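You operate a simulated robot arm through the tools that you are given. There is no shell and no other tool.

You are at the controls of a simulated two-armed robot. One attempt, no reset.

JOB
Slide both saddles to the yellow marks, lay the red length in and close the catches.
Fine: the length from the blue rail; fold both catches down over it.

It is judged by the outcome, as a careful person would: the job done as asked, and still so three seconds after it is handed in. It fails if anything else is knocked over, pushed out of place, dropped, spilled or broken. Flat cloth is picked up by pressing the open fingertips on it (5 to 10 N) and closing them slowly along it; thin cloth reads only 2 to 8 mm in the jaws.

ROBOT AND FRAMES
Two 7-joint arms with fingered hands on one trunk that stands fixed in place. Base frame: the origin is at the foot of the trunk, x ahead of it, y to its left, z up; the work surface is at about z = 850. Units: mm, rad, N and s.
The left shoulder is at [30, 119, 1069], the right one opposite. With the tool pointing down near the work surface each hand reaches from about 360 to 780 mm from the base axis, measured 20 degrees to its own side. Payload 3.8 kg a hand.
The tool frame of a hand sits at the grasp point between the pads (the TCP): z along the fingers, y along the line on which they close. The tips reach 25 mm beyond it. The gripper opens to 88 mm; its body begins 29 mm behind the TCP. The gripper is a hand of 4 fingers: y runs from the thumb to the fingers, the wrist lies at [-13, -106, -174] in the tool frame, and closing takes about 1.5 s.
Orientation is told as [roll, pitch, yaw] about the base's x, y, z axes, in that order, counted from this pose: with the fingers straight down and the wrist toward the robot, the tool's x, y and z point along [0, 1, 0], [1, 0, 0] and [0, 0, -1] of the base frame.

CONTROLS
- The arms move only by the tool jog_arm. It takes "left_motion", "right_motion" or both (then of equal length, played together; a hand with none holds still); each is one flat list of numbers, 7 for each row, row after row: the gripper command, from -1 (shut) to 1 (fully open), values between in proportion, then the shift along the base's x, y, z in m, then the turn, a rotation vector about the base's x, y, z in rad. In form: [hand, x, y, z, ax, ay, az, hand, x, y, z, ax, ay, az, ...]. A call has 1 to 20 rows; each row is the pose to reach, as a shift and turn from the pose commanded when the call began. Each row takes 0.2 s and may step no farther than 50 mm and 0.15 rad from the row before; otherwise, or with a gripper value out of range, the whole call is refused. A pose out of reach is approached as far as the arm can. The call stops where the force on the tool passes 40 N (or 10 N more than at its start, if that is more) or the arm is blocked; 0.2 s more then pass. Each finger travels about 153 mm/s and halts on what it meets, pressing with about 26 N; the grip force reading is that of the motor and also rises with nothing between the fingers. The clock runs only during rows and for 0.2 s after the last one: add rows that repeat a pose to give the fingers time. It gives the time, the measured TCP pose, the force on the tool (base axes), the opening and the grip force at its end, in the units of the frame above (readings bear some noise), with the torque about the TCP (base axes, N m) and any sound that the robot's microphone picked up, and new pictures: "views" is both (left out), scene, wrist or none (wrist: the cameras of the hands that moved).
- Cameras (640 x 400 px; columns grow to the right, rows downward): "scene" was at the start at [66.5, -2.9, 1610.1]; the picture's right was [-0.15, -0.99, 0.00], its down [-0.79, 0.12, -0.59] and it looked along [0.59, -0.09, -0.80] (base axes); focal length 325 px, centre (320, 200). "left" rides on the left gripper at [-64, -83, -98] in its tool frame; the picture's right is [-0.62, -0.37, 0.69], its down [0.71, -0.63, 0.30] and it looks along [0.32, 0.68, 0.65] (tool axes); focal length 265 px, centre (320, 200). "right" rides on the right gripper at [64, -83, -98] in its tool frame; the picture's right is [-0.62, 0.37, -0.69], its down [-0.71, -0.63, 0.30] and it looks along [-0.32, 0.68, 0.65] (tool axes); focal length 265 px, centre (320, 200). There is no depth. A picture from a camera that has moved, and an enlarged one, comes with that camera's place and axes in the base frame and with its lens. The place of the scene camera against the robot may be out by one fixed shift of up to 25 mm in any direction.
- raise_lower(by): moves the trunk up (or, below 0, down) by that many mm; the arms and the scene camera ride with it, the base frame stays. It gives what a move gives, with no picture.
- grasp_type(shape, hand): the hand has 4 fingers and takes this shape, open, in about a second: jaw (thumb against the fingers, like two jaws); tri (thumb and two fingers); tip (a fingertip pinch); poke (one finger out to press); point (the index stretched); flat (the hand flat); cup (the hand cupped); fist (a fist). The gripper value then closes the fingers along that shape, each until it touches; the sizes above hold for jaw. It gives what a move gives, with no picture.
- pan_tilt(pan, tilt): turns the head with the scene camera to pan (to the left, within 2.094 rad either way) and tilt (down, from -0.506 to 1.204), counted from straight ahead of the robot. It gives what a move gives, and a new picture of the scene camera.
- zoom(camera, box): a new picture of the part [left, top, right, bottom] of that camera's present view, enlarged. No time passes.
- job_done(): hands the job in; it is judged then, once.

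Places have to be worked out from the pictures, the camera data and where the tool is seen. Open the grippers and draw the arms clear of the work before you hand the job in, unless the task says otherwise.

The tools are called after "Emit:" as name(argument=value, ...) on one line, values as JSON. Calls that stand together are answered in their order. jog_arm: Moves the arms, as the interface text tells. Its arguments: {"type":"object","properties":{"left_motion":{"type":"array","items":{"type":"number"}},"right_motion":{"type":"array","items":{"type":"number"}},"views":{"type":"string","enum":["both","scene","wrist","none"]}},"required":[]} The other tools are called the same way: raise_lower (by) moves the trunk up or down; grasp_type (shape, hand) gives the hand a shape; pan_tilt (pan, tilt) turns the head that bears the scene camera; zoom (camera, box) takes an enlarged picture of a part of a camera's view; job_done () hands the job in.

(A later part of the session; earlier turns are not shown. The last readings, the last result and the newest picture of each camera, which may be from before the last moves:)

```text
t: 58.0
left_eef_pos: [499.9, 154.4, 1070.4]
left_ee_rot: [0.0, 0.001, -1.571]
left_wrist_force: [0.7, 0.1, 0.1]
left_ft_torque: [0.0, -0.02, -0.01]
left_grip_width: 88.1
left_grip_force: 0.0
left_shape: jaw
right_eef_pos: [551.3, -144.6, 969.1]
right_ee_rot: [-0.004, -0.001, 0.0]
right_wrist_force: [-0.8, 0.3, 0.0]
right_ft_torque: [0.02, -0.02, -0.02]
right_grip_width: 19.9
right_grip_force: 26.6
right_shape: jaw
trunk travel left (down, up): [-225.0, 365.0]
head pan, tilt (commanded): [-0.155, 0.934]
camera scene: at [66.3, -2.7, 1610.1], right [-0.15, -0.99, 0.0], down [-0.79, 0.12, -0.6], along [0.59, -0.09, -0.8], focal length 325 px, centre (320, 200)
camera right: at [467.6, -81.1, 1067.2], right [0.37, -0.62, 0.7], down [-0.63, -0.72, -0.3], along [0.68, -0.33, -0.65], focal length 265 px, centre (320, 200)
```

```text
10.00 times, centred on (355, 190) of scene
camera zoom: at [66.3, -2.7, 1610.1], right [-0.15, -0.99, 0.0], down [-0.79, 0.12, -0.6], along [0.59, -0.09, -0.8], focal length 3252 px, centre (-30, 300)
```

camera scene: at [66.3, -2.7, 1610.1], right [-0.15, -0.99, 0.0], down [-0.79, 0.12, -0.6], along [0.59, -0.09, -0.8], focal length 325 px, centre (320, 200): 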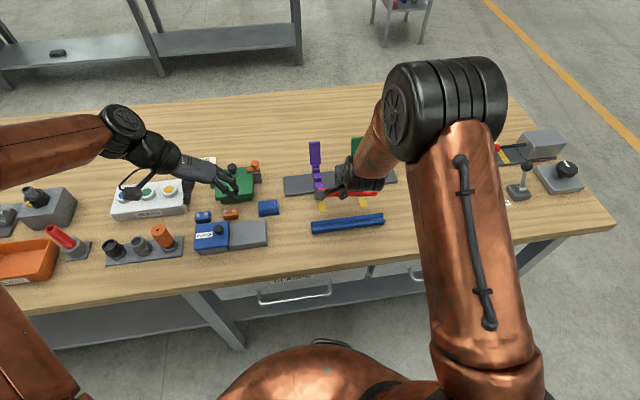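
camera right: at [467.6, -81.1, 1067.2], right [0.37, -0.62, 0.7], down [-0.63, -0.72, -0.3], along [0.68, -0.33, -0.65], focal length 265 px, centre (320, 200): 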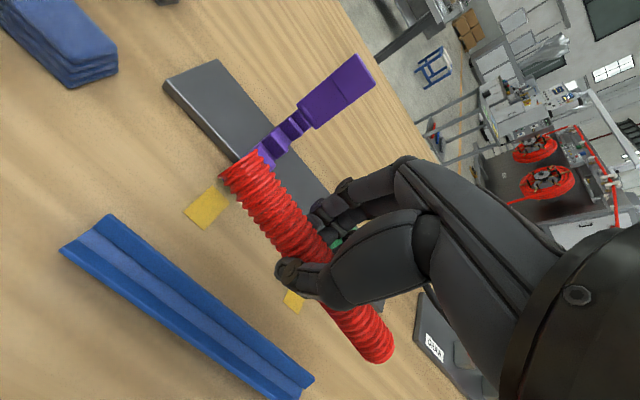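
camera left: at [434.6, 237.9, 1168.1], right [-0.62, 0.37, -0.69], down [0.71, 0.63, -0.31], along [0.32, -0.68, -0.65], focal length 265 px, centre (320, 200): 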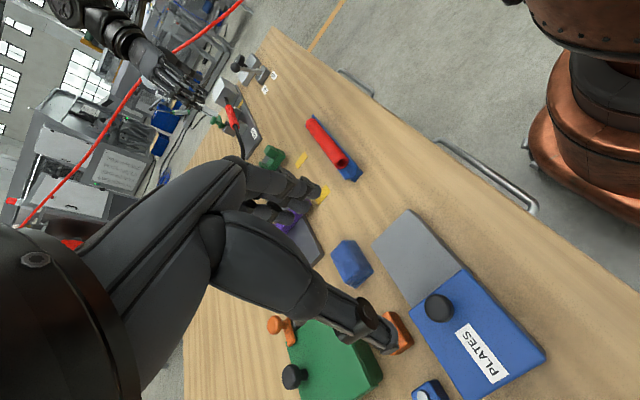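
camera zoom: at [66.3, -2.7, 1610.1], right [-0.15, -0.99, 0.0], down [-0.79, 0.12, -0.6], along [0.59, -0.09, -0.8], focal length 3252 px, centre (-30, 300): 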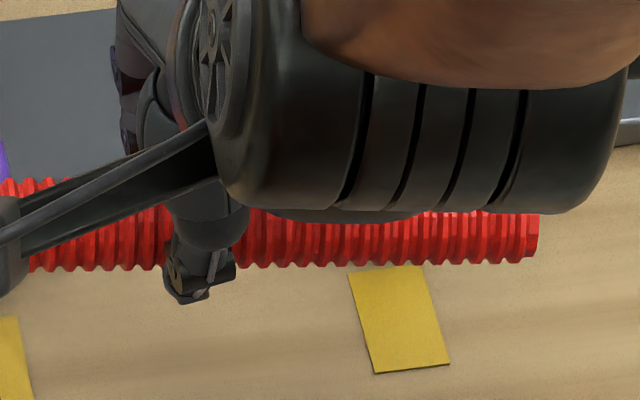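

The length's ends are at about (557, -87, 954) and (542, -234, 949), so it is yawed ~0.1 rad and rolled ~0.04 in the grip. I counter-rotate the hand and carry it forward above the cradle at safe height.

Emit:
jog_arm(right_motion=[-1, 0.02, 0, 0, -0.018, 0, 0.05, -1, 0.045, 0, 0, -0.037, 0, 0.099, -1, 0.07, 0, 0, -0.037, 0, 0.099, -1, 0.095, 0, 0, -0.037, 0, 0.099, -1, 0.112, 0, 0, -0.037, 0, 0.099, -1, 0.12, 0.0005, 0, -0.037, 0, 0.099, -1, 0.12, 0.0005, 0, -0.037, 0, 0.099], views="both")

Emit:
zoom(camera="scene", box=[290, 120, 390, 210])

Emit:
zoom(camera="right", box=[180, 60, 460, 380])

Emit:
zoom(camera="left", box=[180, 0, 380, 180])

```text
t: 59.6
left_eef_pos: [498.4, 153.4, 1070.4]
left_ee_rot: [0.001, 0.001, -1.571]
left_wrist_force: [0.1, -1.1, 0.1]
left_ft_torque: [0.0, 0.02, -0.02]
left_grip_width: 87.9
left_grip_force: 0.1
left_shape: jaw
right_eef_pos: [669.7, -143.8, 969.3]
right_ee_rot: [-0.04, 0.003, 0.101]
right_wrist_force: [0.8, -0.4, 0.4]
right_ft_torque: [0.02, -0.01, -0.01]
right_grip_width: 19.7
right_grip_force: 26.4
right_shape: jaw
trunk travel left (down, up): [-225.0, 365.0]
head pan, tilt (commanded): [-0.155, 0.934]
camera scene: at [66.6, -2.7, 1610.1], right [-0.15, -0.99, 0.0], down [-0.79, 0.12, -0.59], along [0.59, -0.09, -0.8], focal length 325 px, centre (320, 200)
camera right: at [580.6, -84.6, 1064.7], right [0.43, -0.55, 0.72], down [-0.55, -0.79, -0.27], along [0.71, -0.28, -0.64], focal length 265 px, centre (320, 200)
```

scene: 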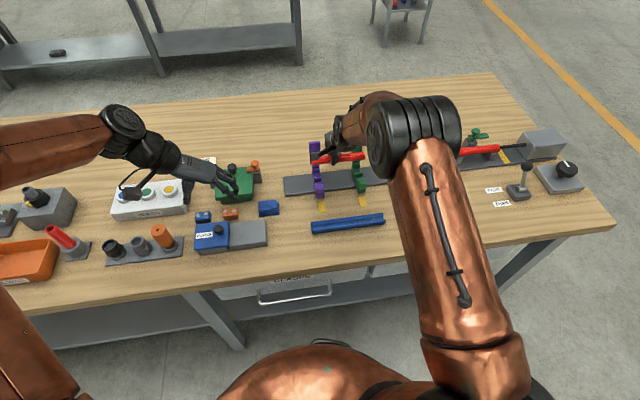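
right: 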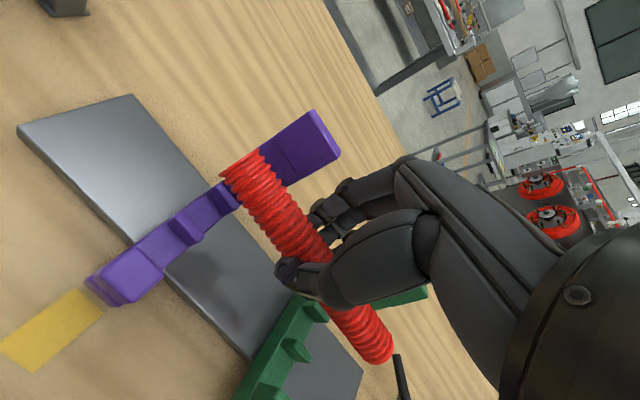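

```text
4.44 times, centred on (340, 165) of scene
camera zoom: at [66.6, -2.7, 1610.1], right [-0.15, -0.99, 0.0], down [-0.79, 0.12, -0.59], along [0.59, -0.09, -0.8], focal length 1445 px, centre (231, 356)
```

zoom: 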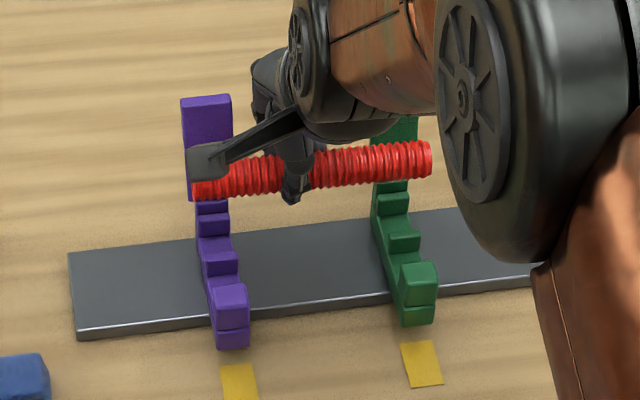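

```text
1.25 times, centred on (320, 220) of right
camera zoom: at [580.6, -84.6, 1064.7], right [0.43, -0.55, 0.72], down [-0.55, -0.79, -0.27], along [0.71, -0.28, -0.64], focal length 332 px, centre (320, 175)
```

zoom: 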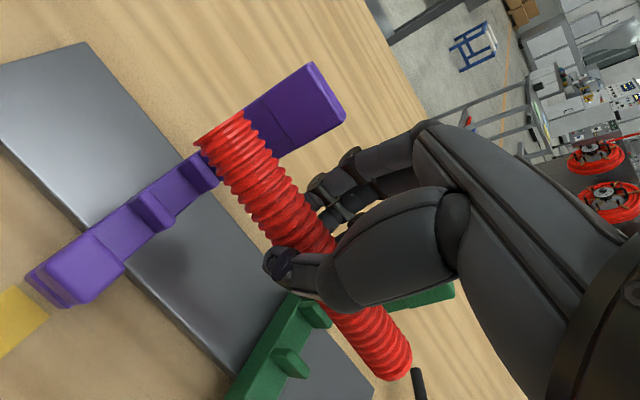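

```text
2.22 times, centred on (280, 90) of left
camera zoom: at [435.3, 237.3, 1168.1], right [-0.62, 0.37, -0.69], down [0.71, 0.63, -0.3], along [0.32, -0.68, -0.65], focal length 590 px, centre (409, 444)
```

zoom: 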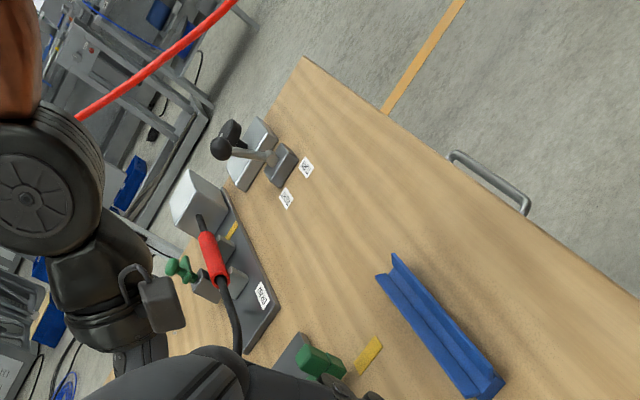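

The length is now nearly parallel to the track and centred over the saddles. I descend in steps, first 35 mm, checking clearance of the hand between the upright catches.

Emit:
jog_arm(right_motion=[-1, 0.001, 0, -0.012, 0, 0, 0.01, -1, 0.001, 0, -0.024, 0, 0, 0.02, -1, 0.001, 0, -0.035, 0, 0, 0.02, -1, 0.001, 0, -0.035, 0, 0, 0.02], views="wrist")

Emit:
zoom(camera="scene", box=[290, 120, 390, 210])

Emit:
zoom(camera="right", box=[180, 60, 460, 380])

```text
t: 60.6
left_eef_pos: [499.7, 153.7, 1070.5]
left_ee_rot: [0.0, -0.002, -1.57]
left_wrist_force: [-0.3, -1.1, -0.5]
left_ft_torque: [-0.03, 0.02, -0.03]
left_grip_width: 87.5
left_grip_force: 0.0
left_shape: jaw
right_eef_pos: [670.5, -144.4, 933.5]
right_ee_rot: [-0.04, 0.002, 0.123]
right_wrist_force: [-0.1, -0.8, 0.3]
right_ft_torque: [-0.02, 0.0, 0.0]
right_grip_width: 20.0
right_grip_force: 25.8
right_shape: jaw
trunk travel left (down, up): [-225.0, 365.0]
head pan, tilt (commanded): [-0.155, 0.934]
camera right: at [580.5, -86.2, 1030.0], right [0.44, -0.54, 0.72], down [-0.54, -0.8, -0.27], along [0.72, -0.27, -0.64], focal length 265 px, centre (320, 200)
```

right: 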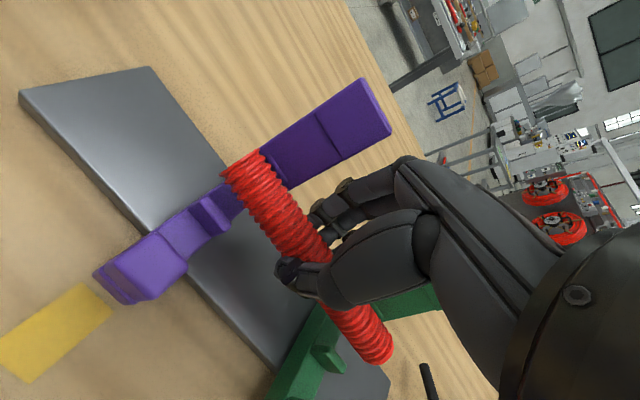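

```text
4.44 times, centred on (340, 165) of scene
camera zoom: at [66.5, -2.8, 1610.1], right [-0.15, -0.99, 0.0], down [-0.79, 0.12, -0.59], along [0.59, -0.09, -0.8], focal length 1445 px, centre (231, 356)
```

zoom: 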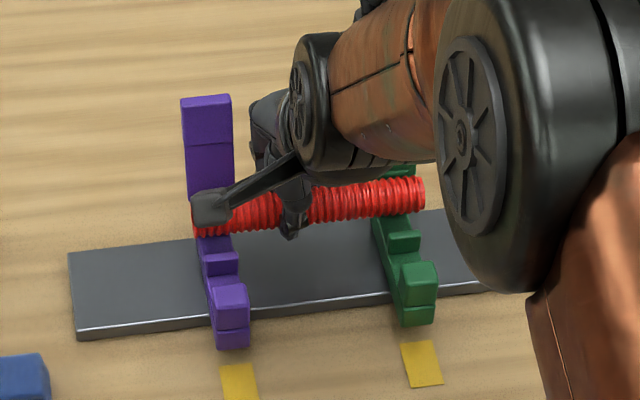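

```text
1.25 times, centred on (320, 220) of right
camera zoom: at [580.5, -86.2, 1030.0], right [0.44, -0.54, 0.72], down [-0.54, -0.8, -0.27], along [0.72, -0.27, -0.64], focal length 332 px, centre (320, 175)
```

zoom: 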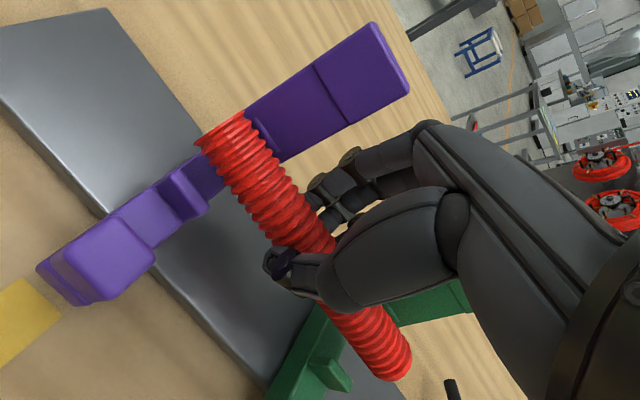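

Alignment over the cradle matches my projection. I lower another 18 mm toward the ribs and check force.

Emit:
jog_arm(right_motion=[-1, 0.0005, 0, -0.006, 0, 0, 0, -1, 0.0005, 0, -0.012, 0, 0, 0, -1, 0.0005, 0, -0.018, 0, 0, 0, -1, 0.0005, 0, -0.018, 0, 0, 0], views="wrist")

Emit:
zoom(camera="scene", box=[290, 120, 390, 210])

Emit:
zoom(camera="right", box=[180, 60, 460, 380])

```text
t: 61.6
left_eef_pos: [499.9, 154.1, 1069.9]
left_ee_rot: [0.0, 0.0, -1.57]
left_wrist_force: [-0.8, -0.3, -0.3]
left_ft_torque: [0.02, -0.01, -0.01]
left_grip_width: 88.0
left_grip_force: 0.1
left_shape: jaw
right_eef_pos: [671.0, -143.0, 915.6]
right_ee_rot: [-0.04, 0.002, 0.121]
right_wrist_force: [-2.0, 0.3, 0.9]
right_ft_torque: [0.03, 0.02, 0.06]
right_grip_width: 20.3
right_grip_force: 26.6
right_shape: jaw
trunk travel left (down, up): [-225.0, 365.0]
head pan, tilt (commanded): [-0.155, 0.934]
camera right: at [581.0, -86.4, 1012.2], right [0.44, -0.54, 0.72], down [-0.54, -0.8, -0.27], along [0.72, -0.27, -0.64], focal length 265 px, centre (320, 200)
```

right: 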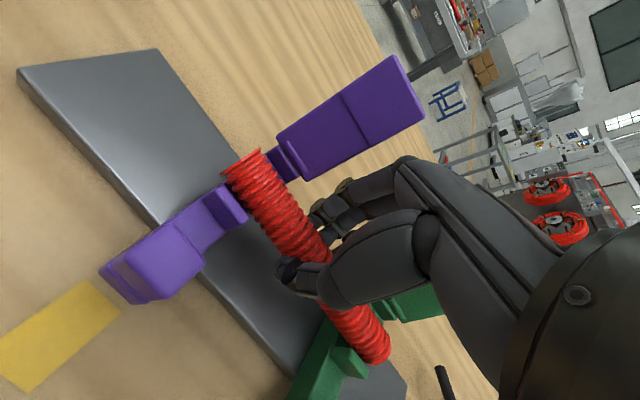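

```text
4.44 times, centred on (340, 165) of scene
camera zoom: at [66.4, -2.7, 1610.1], right [-0.15, -0.99, 0.0], down [-0.79, 0.12, -0.6], along [0.59, -0.09, -0.8], focal length 1445 px, centre (231, 356)
```

zoom: 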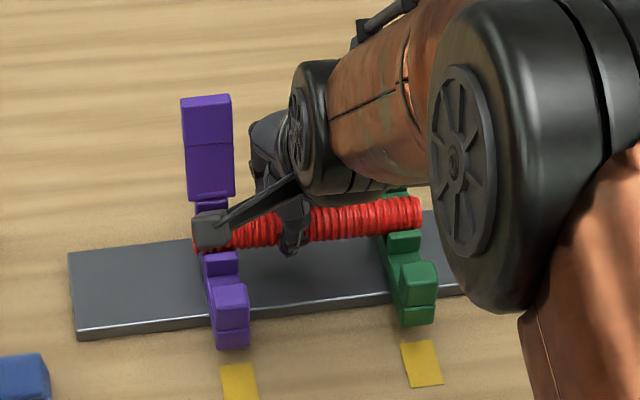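

```text
1.25 times, centred on (320, 220) of right
camera zoom: at [581.0, -86.4, 1012.2], right [0.44, -0.54, 0.72], down [-0.54, -0.8, -0.27], along [0.72, -0.27, -0.64], focal length 332 px, centre (320, 175)
```

zoom: 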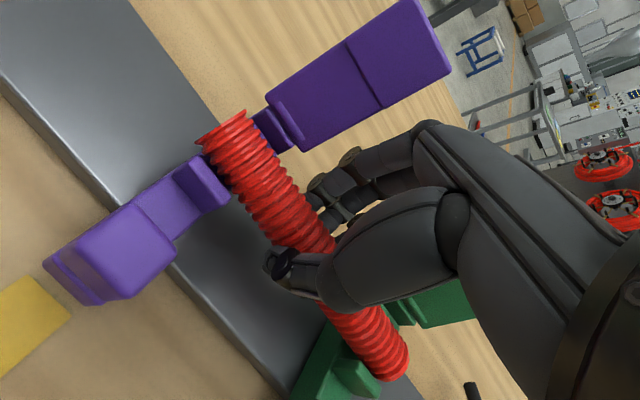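

Very light contact (≈2 N in -x) as it enters between the ribs. I ease 1 mm in -x and lower the last ~5 mm.

Emit:
jog_arm(right_motion=[-1, -0.001, 0, -0.002, 0, 0, 0, -1, -0.001, 0, -0.004, 0, 0, 0, -1, -0.001, 0, -0.0055, 0, 0, 0, -1, -0.001, 0, -0.0055, 0, 0, 0], views="wrist")

Emit:
zoom(camera="right", box=[180, 60, 460, 380])

Emit:
zoom(camera="scene", box=[310, 140, 380, 210])

```text
t: 62.6
left_eef_pos: [498.8, 153.1, 1070.4]
left_ee_rot: [0.0, 0.001, -1.569]
left_wrist_force: [0.1, 0.6, 0.3]
left_ft_torque: [0.01, 0.02, 0.0]
left_grip_width: 87.7
left_grip_force: 0.0
left_shape: jaw
right_eef_pos: [670.8, -144.3, 911.6]
right_ee_rot: [-0.042, -0.001, 0.12]
right_wrist_force: [0.8, 0.1, 7.5]
right_ft_torque: [-0.02, 0.01, 0.03]
right_grip_width: 20.2
right_grip_force: 25.9
right_shape: jaw
trunk travel left (down, up): [-225.0, 365.0]
head pan, tilt (commanded): [-0.155, 0.934]
camera right: at [580.2, -86.5, 1007.6], right [0.44, -0.54, 0.72], down [-0.54, -0.8, -0.28], along [0.72, -0.27, -0.64], focal length 265 px, centre (320, 200)
```

right: 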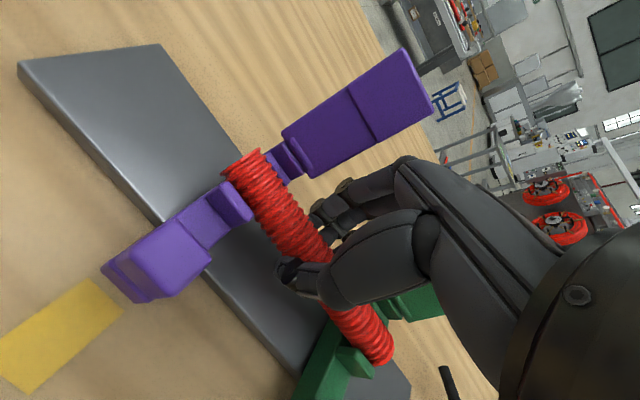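

```text
1.25 times, centred on (320, 220) of right
camera zoom: at [580.2, -86.5, 1007.6], right [0.44, -0.54, 0.72], down [-0.54, -0.8, -0.28], along [0.72, -0.27, -0.64], focal length 332 px, centre (320, 175)
```

zoom: 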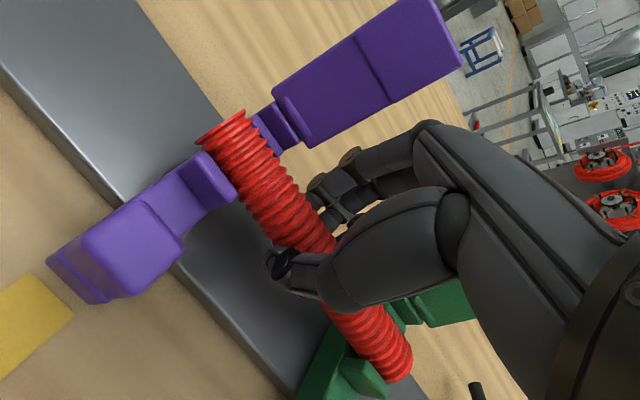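

```text
5.71 times, centred on (345, 175) of scene
camera zoom: at [65.7, -2.5, 1610.2], right [-0.15, -0.99, 0.0], down [-0.79, 0.12, -0.6], along [0.59, -0.09, -0.8], focal length 1858 px, centre (177, 343)
```

zoom: 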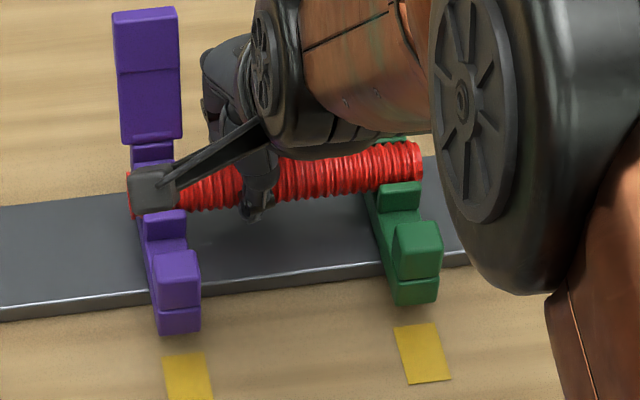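

It's bearing down with 7.5 N and the geometry says the length is seated on both bases between the ribs. I release by opening the jaw and check.

Emit:
jog_arm(right_motion=[-0.6, 0, 0, -0.0005, 0, 0, 0, -0.4, 0, 0, -0.0005, 0, 0, 0, -0.2, 0, 0, 0, 0, 0, 0, 0.0, 0, 0, 0, 0, 0, 0, 0.15, 0, 0, 0, 0, 0, 0, 0.15, 0, 0, 0, 0, 0, 0], views="wrist")

Emit:
zoom(camera="right", box=[180, 60, 460, 380])

Emit:
zoom(camera="scene", box=[310, 140, 380, 210])

```text
t: 64.0
left_eef_pos: [499.7, 154.9, 1070.0]
left_ee_rot: [0.0, 0.0, -1.57]
left_wrist_force: [0.4, 0.1, -0.1]
left_ft_torque: [0.01, -0.02, -0.06]
left_grip_width: 87.6
left_grip_force: 0.0
left_shape: jaw
right_eef_pos: [670.0, -143.6, 910.4]
right_ee_rot: [-0.041, 0.002, 0.123]
right_wrist_force: [1.4, -0.4, -0.5]
right_ft_torque: [0.01, 0.03, -0.03]
right_grip_width: 50.1
right_grip_force: 0.0
right_shape: jaw
trunk travel left (down, up): [-225.0, 365.0]
head pan, tilt (commanded): [-0.155, 0.934]
camera right: at [579.9, -86.5, 1006.2], right [0.44, -0.54, 0.72], down [-0.54, -0.8, -0.27], along [0.72, -0.27, -0.64], focal length 265 px, centre (320, 200)
```

right: 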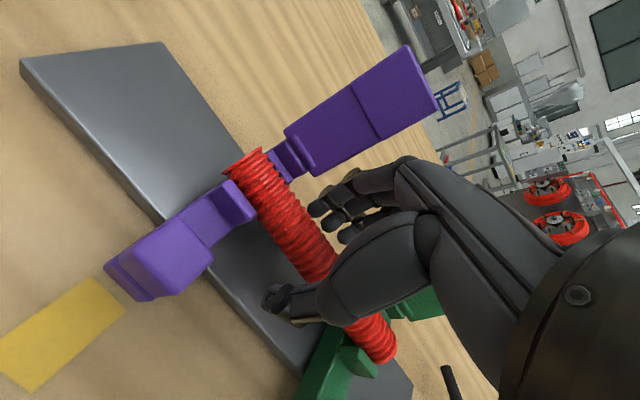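

```text
1.25 times, centred on (320, 220) of right
camera zoom: at [579.9, -86.5, 1006.2], right [0.44, -0.54, 0.72], down [-0.54, -0.8, -0.27], along [0.72, -0.27, -0.64], focal length 332 px, centre (320, 175)
```

zoom: 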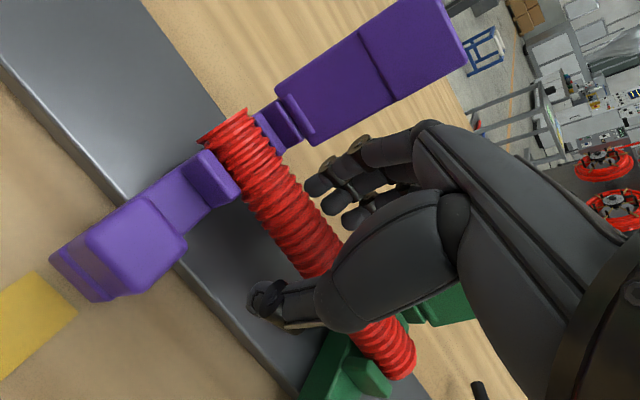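

```text
5.71 times, centred on (345, 175) of scene
camera zoom: at [66.6, -2.7, 1610.1], right [-0.15, -0.99, 0.0], down [-0.79, 0.12, -0.59], along [0.59, -0.09, -0.8], focal length 1858 px, centre (177, 343)
```

zoom: 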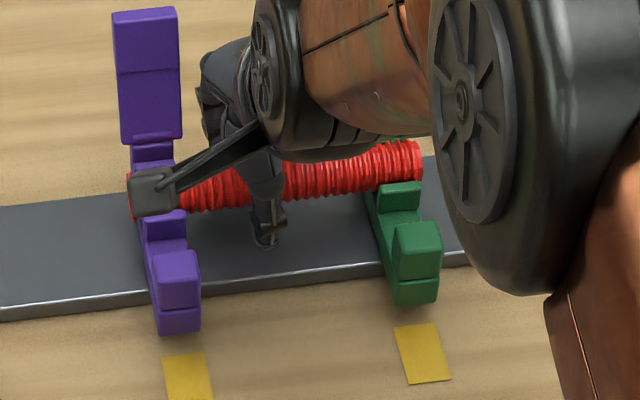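

The length rests in the cradles. I lift the hand straight up, clear of the catches, and then survey the result.

Emit:
jog_arm(right_motion=[0.2, 0, 0, 0.01, 0, 0, 0, 0.2, 0, 0, 0.03, 0, 0, 0, 0.2, 0, 0, 0.06, 0, 0, 0, 0.2, 0, 0, 0.1, 0, 0, 0, 0.2, -0.02, -0.02, 0.13, 0.02, 0, -0.06, 0.2, -0.05, -0.06, 0.14, 0.04, 0, -0.122, 0.2, -0.08, -0.1, 0.14, 0.04, 0, -0.122, 0.2, -0.1, -0.14, 0.14, 0.04, 0, -0.122, 0.2, -0.1, -0.14, 0.14, 0.04, 0, -0.122], views="both")

Emit:
zoom(camera="scene", box=[290, 130, 400, 220])

Emit:
zoom(camera="right", box=[0, 0, 400, 300])

```text
refused: row 6 steps farther than a row can; nothing moved
```

```text
4.44 times, centred on (345, 175) of scene
camera zoom: at [66.6, -2.7, 1610.1], right [-0.15, -0.99, 0.0], down [-0.79, 0.12, -0.59], along [0.59, -0.09, -0.8], focal length 1445 px, centre (209, 311)
```

zoom: 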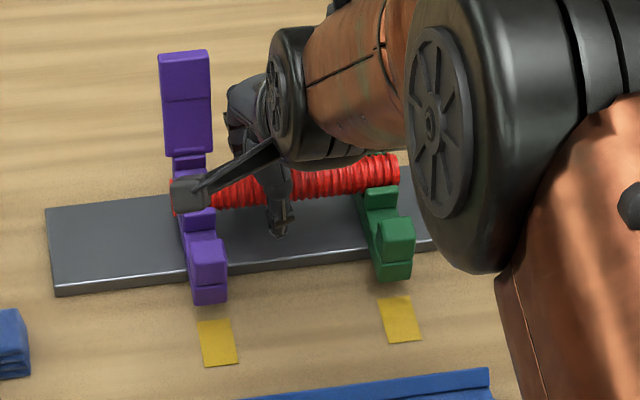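

```text
1.33 times, centred on (200, 150) of right
camera zoom: at [579.9, -86.5, 1006.2], right [0.44, -0.54, 0.72], down [-0.54, -0.8, -0.27], along [0.72, -0.27, -0.64], focal length 354 px, centre (480, 267)
```

zoom: 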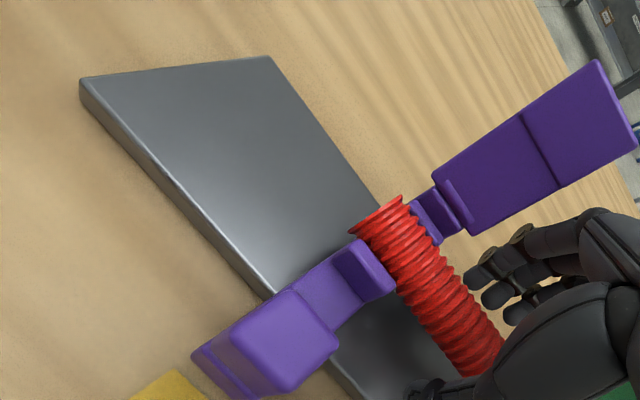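

One step was too long; I repeat the lift with smaller rows.

Emit:
jog_arm(right_motion=[0.2, 0, 0, 0.01, 0, 0, 0, 0.2, 0, 0, 0.03, 0, 0, 0, 0.2, 0, 0, 0.06, 0, 0, 0, 0.2, 0, 0, 0.1, 0, 0, 0, 0.2, -0.02, -0.02, 0.13, 0.02, 0, -0.06, 0.2, -0.04, -0.05, 0.14, 0.04, 0, -0.122, 0.2, -0.06, -0.085, 0.14, 0.04, 0, -0.122, 0.2, -0.08, -0.12, 0.14, 0.04, 0, -0.122, 0.2, -0.1, -0.15, 0.14, 0.04, 0, -0.122], views="both")

Emit:
zoom(camera="scene", box=[290, 130, 400, 220])

Emit:
zoom(camera="right", box=[0, 0, 400, 300])

```text
t: 66.0
left_eef_pos: [498.8, 153.6, 1071.2]
left_ee_rot: [0.001, 0.001, -1.57]
left_wrist_force: [0.7, -1.1, -0.1]
left_ft_torque: [-0.01, 0.02, 0.01]
left_grip_width: 88.1
left_grip_force: 0.1
left_shape: jaw
right_eef_pos: [570.1, -295.4, 1049.5]
right_ee_rot: [-0.002, -0.001, 0.001]
right_wrist_force: [-0.4, -0.3, 1.0]
right_ft_torque: [0.02, 0.0, -0.01]
right_grip_width: 52.3
right_grip_force: 0.1
right_shape: jaw
trunk travel left (down, up): [-225.0, 365.0]
head pan, tilt (commanded): [-0.155, 0.934]
camera scene: at [65.8, -3.9, 1610.1], right [-0.15, -0.99, 0.0], down [-0.79, 0.12, -0.6], along [0.59, -0.09, -0.8], focal length 325 px, centre (320, 200)
camera right: at [487.0, -231.3, 1147.9], right [0.37, -0.62, 0.69], down [-0.63, -0.71, -0.31], along [0.68, -0.32, -0.65], focal length 265 px, centre (320, 200)
```

scene: 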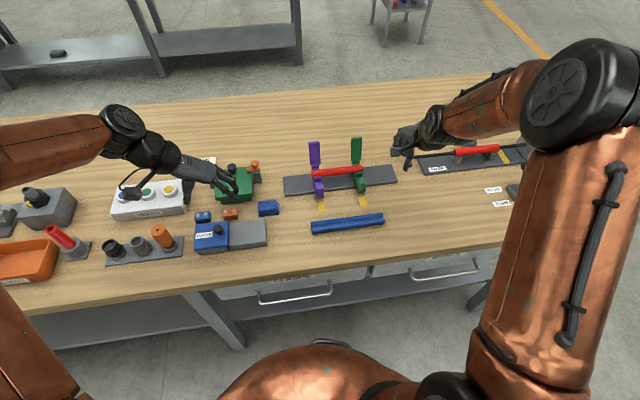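
right: 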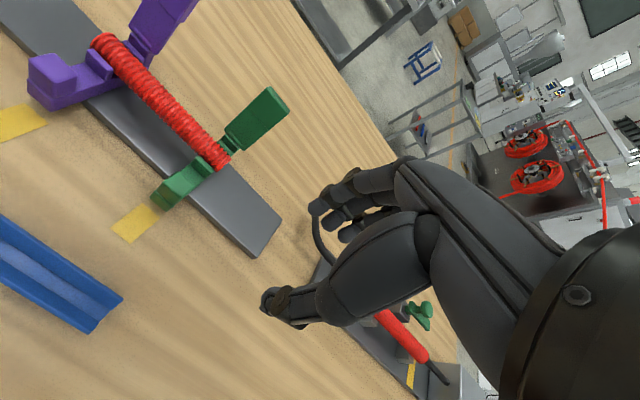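

```text
4.44 times, centred on (345, 175) of scene
camera zoom: at [65.8, -3.9, 1610.1], right [-0.15, -0.99, 0.0], down [-0.79, 0.12, -0.6], along [0.59, -0.09, -0.8], focal length 1445 px, centre (209, 311)
```

zoom: 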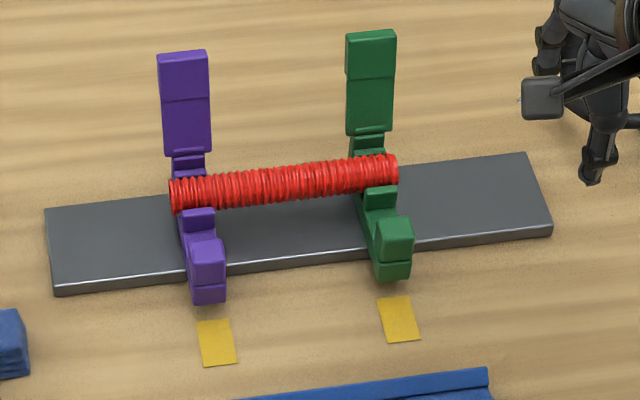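

```text
1.33 times, centred on (200, 150) of right
camera zoom: at [487.0, -231.3, 1147.9], right [0.37, -0.62, 0.69], down [-0.63, -0.71, -0.31], along [0.68, -0.32, -0.65], focal length 354 px, centre (480, 267)
```

zoom: 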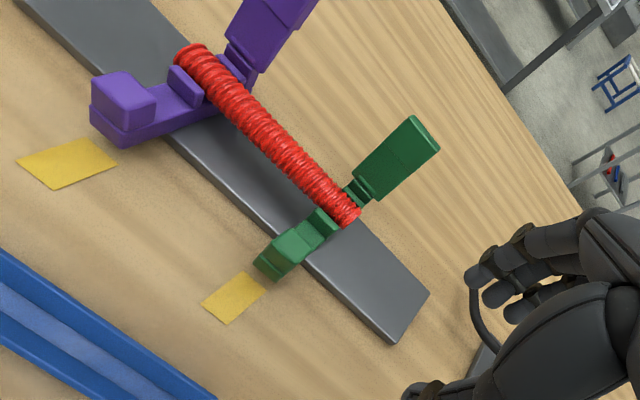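

The red length lies in both cradles. I check the saddles' alignment again at higher zoom before closing the catches.

Emit:
zoom(camera="scene", box=[335, 165, 385, 210])

Emit:
zoom(camera="scene", box=[300, 170, 350, 215])

Emit:
zoom(camera="right", box=[100, 140, 230, 250])

```text
8.89 times, centred on (360, 188) of scene
camera zoom: at [65.8, -3.9, 1610.1], right [-0.15, -0.99, 0.0], down [-0.79, 0.12, -0.6], along [0.59, -0.09, -0.8], focal length 2891 px, centre (-36, 311)
```

zoom: 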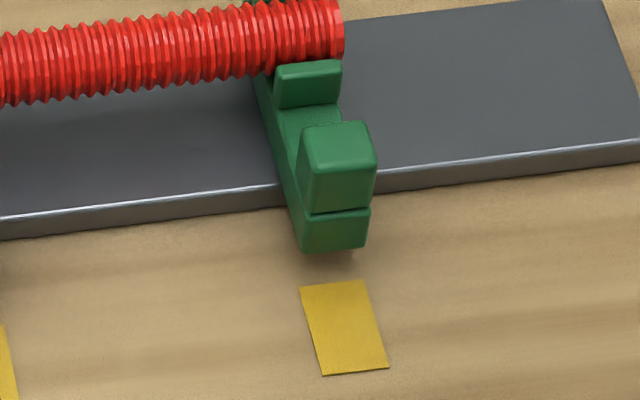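

```text
8.89 times, centred on (325, 192) of scene
camera zoom: at [65.8, -3.9, 1610.1], right [-0.15, -0.99, 0.0], down [-0.79, 0.12, -0.6], along [0.59, -0.09, -0.8], focal length 2891 px, centre (276, 267)
```

zoom: 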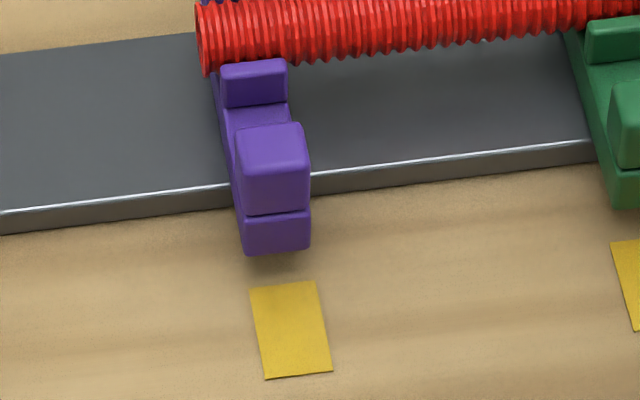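

```text
3.64 times, centred on (165, 195) of right
camera zoom: at [487.0, -231.3, 1147.9], right [0.37, -0.62, 0.69], down [-0.63, -0.71, -0.31], along [0.68, -0.32, -0.65], focal length 965 px, centre (884, 218)
```

zoom: 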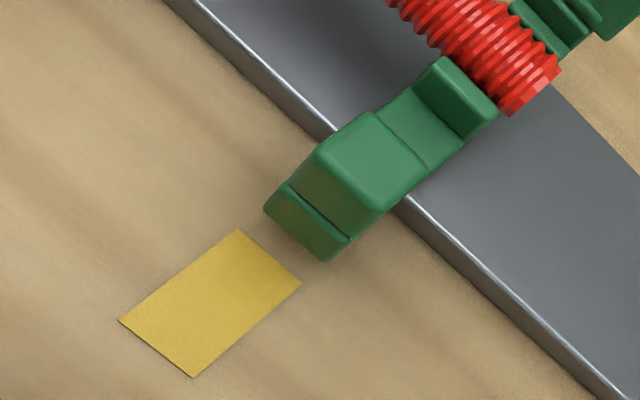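

Both saddles remain within ~1 mm of their marks. To fold the green catch I'll straddle it with the open jaw (fingers behind, thumb in front above the length) and draw it toward the robot; first I position above it.

Emit:
jog_arm(right_motion=[0.6, 0.03, 0.02, 0.015, 0, 0, 0, 1, 0.06, 0.04, 0.02, 0, 0, 0, 1, 0.09, 0.06, 0.02, 0, 0, 0, 1, 0.12, 0.08, 0.01, 0, 0, 0, 1, 0.138, 0.09, -0.01, 0, 0, 0, 1, 0.138, 0.091, -0.03, 0, 0, 0, 1, 0.138, 0.091, -0.03, 0, 0, 0], views="both")

Emit:
zoom(camera="scene", box=[300, 100, 420, 210])

```text
t: 67.6
left_eef_pos: [500.5, 154.3, 1070.9]
left_ee_rot: [0.0, -0.001, -1.569]
left_wrist_force: [-0.5, 0.2, 0.3]
left_ft_torque: [-0.01, -0.02, 0.0]
left_grip_width: 87.8
left_grip_force: 0.1
left_shape: jaw
right_eef_pos: [709.6, -204.8, 1020.3]
right_ee_rot: [0.001, 0.0, -0.001]
right_wrist_force: [0.4, -0.1, 0.3]
right_ft_torque: [0.01, 0.0, -0.03]
right_grip_width: 88.0
right_grip_force: 0.0
right_shape: jaw
trunk travel left (down, up): [-225.0, 365.0]
head pan, tilt (commanded): [-0.155, 0.934]
camera scene: at [66.6, -2.6, 1610.1], right [-0.15, -0.99, 0.0], down [-0.79, 0.12, -0.59], along [0.59, -0.09, -0.8], focal length 325 px, centre (320, 200)
camera right: at [626.9, -139.6, 1118.5], right [0.37, -0.62, 0.69], down [-0.63, -0.71, -0.3], along [0.68, -0.32, -0.65], focal length 265 px, centre (320, 200)
```

scene: 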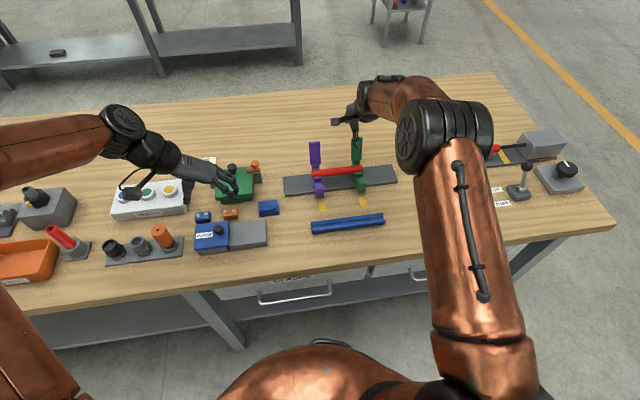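
right: 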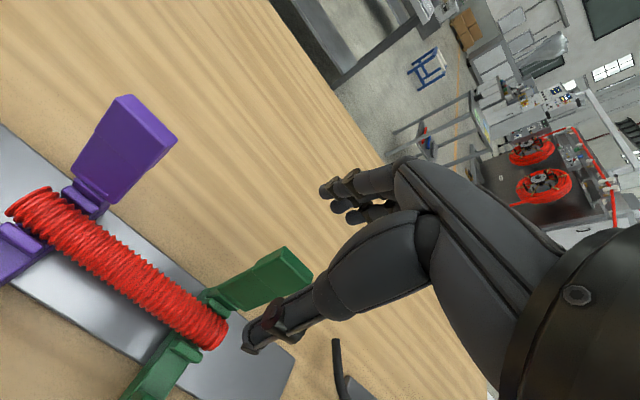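

```text
3.64 times, centred on (360, 155) of scene
camera zoom: at [66.6, -2.6, 1610.1], right [-0.15, -0.99, 0.0], down [-0.79, 0.12, -0.59], along [0.59, -0.09, -0.8], focal length 1183 px, centre (174, 364)
```

zoom: 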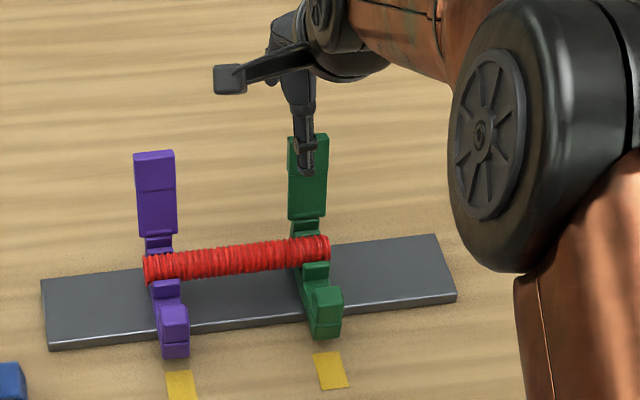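

The catch top is at about (716, -220, 980), between the thumb and fingers. I descend with the jaw open until the fingertips are ~45 mm below the catch's top.

Emit:
jog_arm(right_motion=[1, 0, 0, -0.02, 0, 0, 0, 1, 0, 0, -0.04, 0, 0, 0, 1, 0, 0, -0.06, 0, 0, 0, 1, 0, 0, -0.06, 0, 0, 0], views="wrist")

Emit:
zoom(camera="scene", box=[300, 100, 420, 210])

Emit:
zoom(camera="right", box=[130, 120, 450, 380])

```text
t: 68.6
left_eef_pos: [499.8, 154.8, 1070.2]
left_ee_rot: [0.0, 0.001, -1.569]
left_wrist_force: [0.9, 0.6, -0.5]
left_ft_torque: [0.04, -0.04, -0.03]
left_grip_width: 87.7
left_grip_force: 0.1
left_shape: jaw
right_eef_pos: [709.3, -204.5, 960.7]
right_ee_rot: [0.0, -0.003, -0.001]
right_wrist_force: [0.6, -0.1, 0.0]
right_ft_torque: [-0.01, 0.02, -0.02]
right_grip_width: 87.9
right_grip_force: 0.1
right_shape: jaw
trunk travel left (down, up): [-225.0, 365.0]
head pan, tilt (commanded): [-0.155, 0.934]
camera right: at [626.3, -139.9, 1058.7], right [0.37, -0.62, 0.69], down [-0.63, -0.71, -0.3], along [0.68, -0.33, -0.65], focal length 265 px, centre (320, 200)
```

right: 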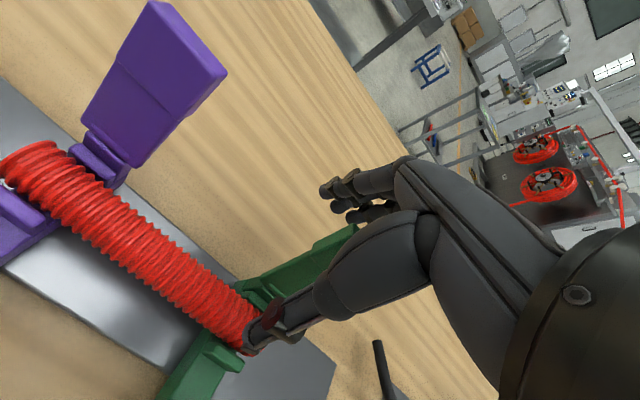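

```text
3.64 times, centred on (360, 155) of scene
camera zoom: at [66.4, -2.6, 1610.1], right [-0.15, -0.99, 0.0], down [-0.79, 0.12, -0.59], along [0.59, -0.09, -0.8], focal length 1183 px, centre (174, 364)
```

zoom: 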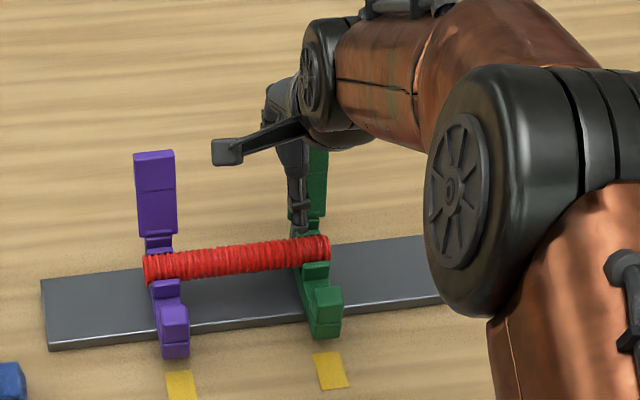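

```text
1.54 times, centred on (290, 250) of right
camera zoom: at [626.3, -139.9, 1058.7], right [0.37, -0.62, 0.69], down [-0.63, -0.71, -0.3], along [0.68, -0.33, -0.65], focal length 408 px, centre (366, 123)
```

zoom: 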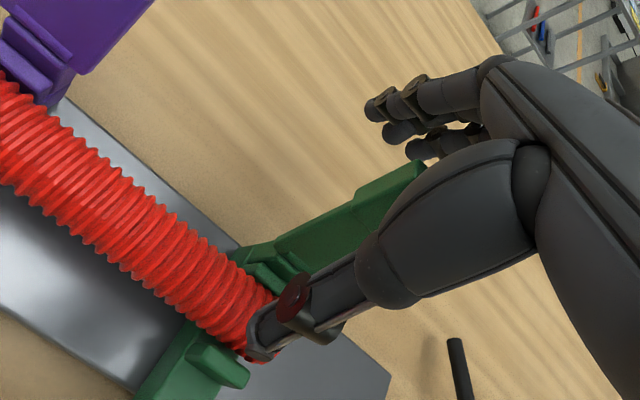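

The green catch is between thumb and fingers. I draw the hand toward the robot slowly so the fingers push the catch forward from behind.

Emit:
jog_arm(right_motion=[1, -0.015, 0, 0, 0, 0, 0, 1, -0.03, 0, 0, 0, 0, 0, 1, -0.04, 0, 0, 0, 0, 0, 1, -0.05, 0, 0, 0, 0, 0, 1, -0.06, 0, 0, 0, 0, 0, 1, -0.06, 0, 0, 0, 0, 0], views="wrist")

Emit:
zoom(camera="scene", box=[300, 100, 420, 210])

Emit:
zoom(camera="right", box=[130, 120, 450, 380])

```text
t: 70.0
left_eef_pos: [499.9, 154.6, 1071.3]
left_ee_rot: [-0.001, 0.001, -1.57]
left_wrist_force: [0.4, -0.7, 0.3]
left_ft_torque: [0.02, 0.02, -0.02]
left_grip_width: 87.7
left_grip_force: 0.1
left_shape: jaw
right_eef_pos: [650.3, -203.8, 960.5]
right_ee_rot: [0.0, 0.0, -0.001]
right_wrist_force: [-0.4, 0.2, 0.8]
right_ft_torque: [-0.02, 0.01, 0.04]
right_grip_width: 88.0
right_grip_force: 0.1
right_shape: jaw
trunk travel left (down, up): [-225.0, 365.0]
head pan, tilt (commanded): [-0.155, 0.934]
camera right: at [566.2, -139.7, 1058.4], right [0.37, -0.62, 0.69], down [-0.63, -0.71, -0.3], along [0.68, -0.33, -0.65], focal length 265 px, centre (320, 200)
```

right: 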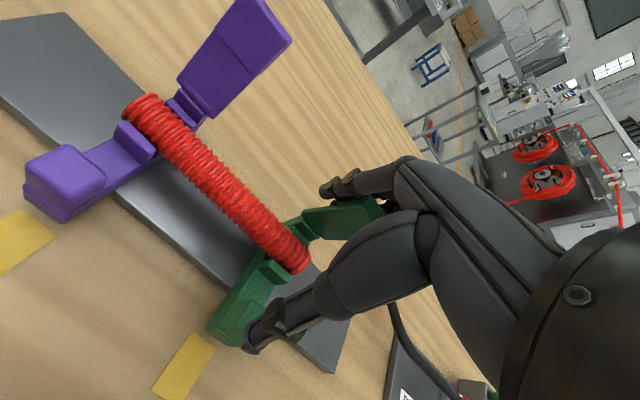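

```text
3.64 times, centred on (360, 155) of scene
camera zoom: at [66.8, -2.7, 1610.1], right [-0.15, -0.99, 0.0], down [-0.79, 0.12, -0.59], along [0.59, -0.09, -0.8], focal length 1183 px, centre (174, 364)
```

zoom: 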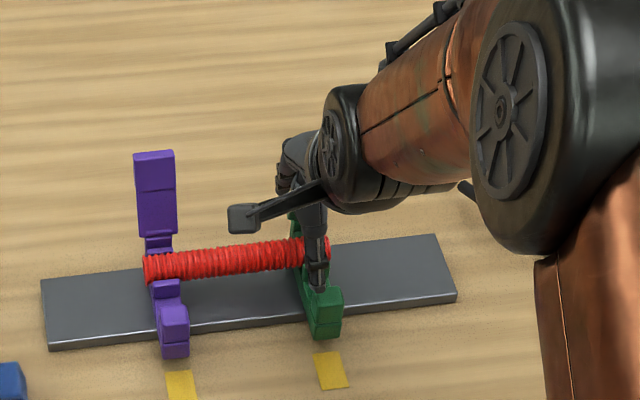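

```text
1.54 times, centred on (290, 250) of right
camera zoom: at [566.2, -139.7, 1058.4], right [0.37, -0.62, 0.69], down [-0.63, -0.71, -0.3], along [0.68, -0.33, -0.65], focal length 408 px, centre (366, 123)
```

zoom: 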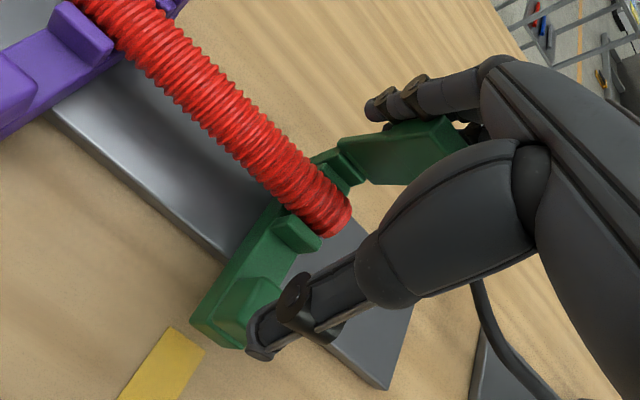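

The fingers are now at the catch's back. I continue drawing toward the robot.

Emit:
jog_arm(right_motion=[1, -0.01, 0, 0, 0, 0, 0, 1, -0.02, 0, 0, 0, 0, 0, 1, -0.03, 0, 0, 0, 0, 0, 1, -0.04, 0, 0, 0, 0, 0, 1, -0.04, 0, 0, 0, 0, 0], views="wrist")

Emit:
zoom(camera="scene", box=[300, 100, 420, 210])

Emit:
zoom(camera="right", box=[130, 120, 450, 380])

```text
t: 71.2
left_eef_pos: [499.8, 153.8, 1069.7]
left_ee_rot: [-0.002, 0.0, -1.569]
left_wrist_force: [-0.3, -0.5, -0.6]
left_ft_torque: [0.01, 0.0, 0.02]
left_grip_width: 87.8
left_grip_force: 0.1
left_shape: jaw
right_eef_pos: [609.3, -202.8, 960.3]
right_ee_rot: [-0.001, -0.003, 0.0]
right_wrist_force: [-0.1, -0.9, 0.5]
right_ft_torque: [0.04, 0.0, -0.01]
right_grip_width: 88.2
right_grip_force: 0.2
right_shape: jaw
trunk travel left (down, up): [-225.0, 365.0]
head pan, tilt (commanded): [-0.155, 0.934]
camera right: at [526.1, -138.5, 1059.1], right [0.37, -0.62, 0.69], down [-0.63, -0.71, -0.3], along [0.68, -0.33, -0.65], focal length 265 px, centre (320, 200)
```

right: 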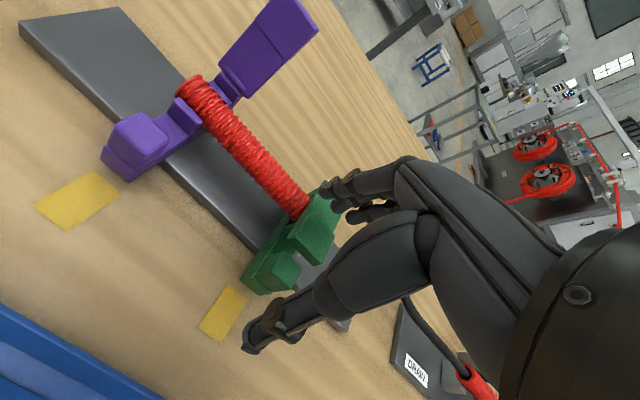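

```text
3.64 times, centred on (360, 155) of scene
camera zoom: at [66.8, -2.8, 1610.1], right [-0.15, -0.99, 0.0], down [-0.79, 0.12, -0.59], along [0.59, -0.09, -0.8], focal length 1183 px, centre (174, 364)
```

zoom: 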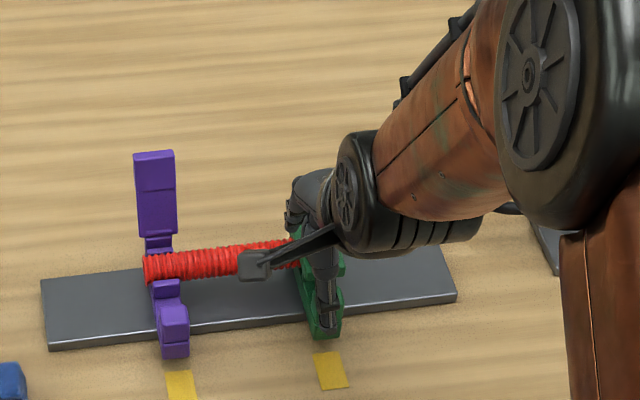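

```text
1.54 times, centred on (290, 250) of right
camera zoom: at [526.1, -138.5, 1059.1], right [0.37, -0.62, 0.69], down [-0.63, -0.71, -0.3], along [0.68, -0.33, -0.65], focal length 408 px, centre (366, 123)
```

zoom: 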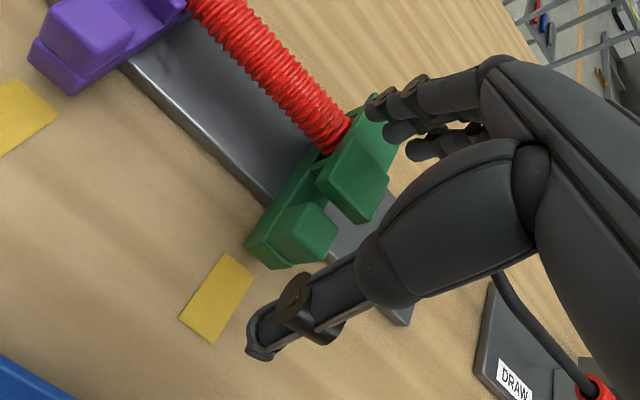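

The green catch has folded well over the length. I lift off, close the jaw into a compact fingertip bundle, and position it above the catch's head to press it down.

Emit:
jog_arm(right_motion=[1, 0, 0, 0.02, 0, 0, 0, 1, 0, 0, 0.045, 0, 0, 0, 0.3, 0.01, 0, 0.05, 0, 0, 0, -0.4, 0.02, 0, 0.05, 0, 0, 0, -1, 0.032, -0.001, 0.05, 0, 0, 0, -1, 0.032, -0.001, 0.05, 0, 0, 0, -1, 0.032, -0.001, 0.05, 0, 0, 0], views="wrist")

Emit:
zoom(camera="right", box=[130, 120, 450, 380])

Emit:
zoom(camera="scene", box=[300, 100, 420, 210])

```text
t: 72.8
left_eef_pos: [500.1, 154.3, 1070.1]
left_ee_rot: [0.0, 0.001, -1.57]
left_wrist_force: [-0.7, 0.2, -1.0]
left_ft_torque: [0.02, -0.01, 0.0]
left_grip_width: 87.7
left_grip_force: 0.0
left_shape: jaw
right_eef_pos: [640.5, -204.1, 1010.0]
right_ee_rot: [0.001, 0.0, 0.001]
right_wrist_force: [0.1, 1.1, -0.7]
right_ft_torque: [0.01, -0.01, -0.01]
right_grip_width: 0.0
right_grip_force: 25.6
right_shape: jaw
trunk travel left (down, up): [-225.0, 365.0]
head pan, tilt (commanded): [-0.155, 0.934]
camera right: at [557.9, -139.9, 1109.0], right [0.37, -0.62, 0.69], down [-0.63, -0.71, -0.3], along [0.68, -0.33, -0.65], focal length 265 px, centre (320, 200)
```

right: 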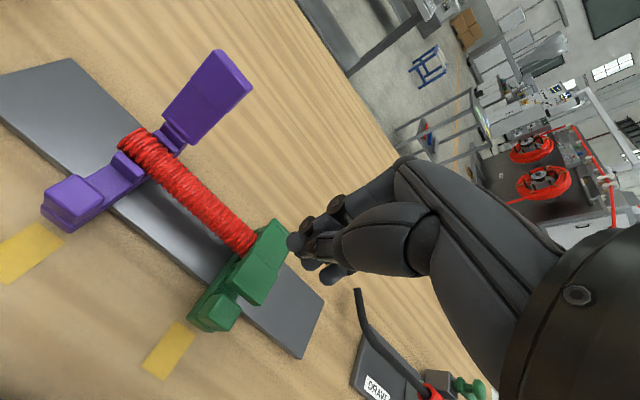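

```text
1.54 times, centred on (290, 250) of right
camera zoom: at [557.9, -139.9, 1109.0], right [0.37, -0.62, 0.69], down [-0.63, -0.71, -0.3], along [0.68, -0.33, -0.65], focal length 408 px, centre (366, 123)
```

zoom: 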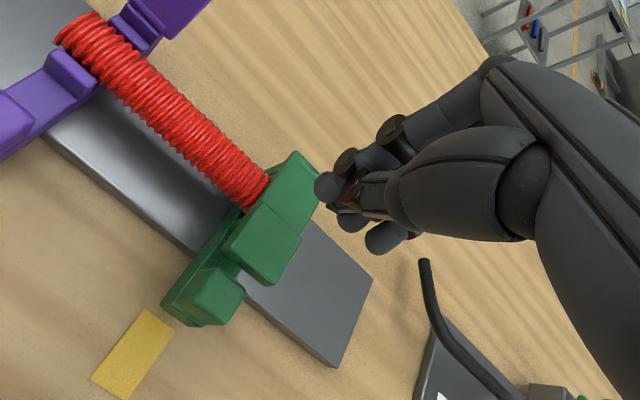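

```text
3.64 times, centred on (360, 155) of scene
camera zoom: at [66.8, -2.8, 1610.1], right [-0.15, -0.99, 0.0], down [-0.79, 0.12, -0.59], along [0.59, -0.09, -0.8], focal length 1183 px, centre (174, 364)
```

zoom: 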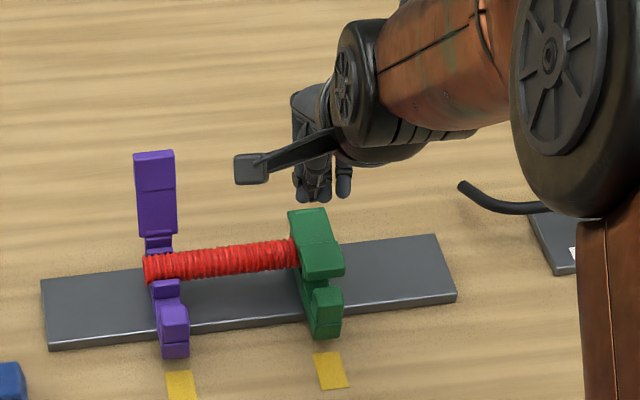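

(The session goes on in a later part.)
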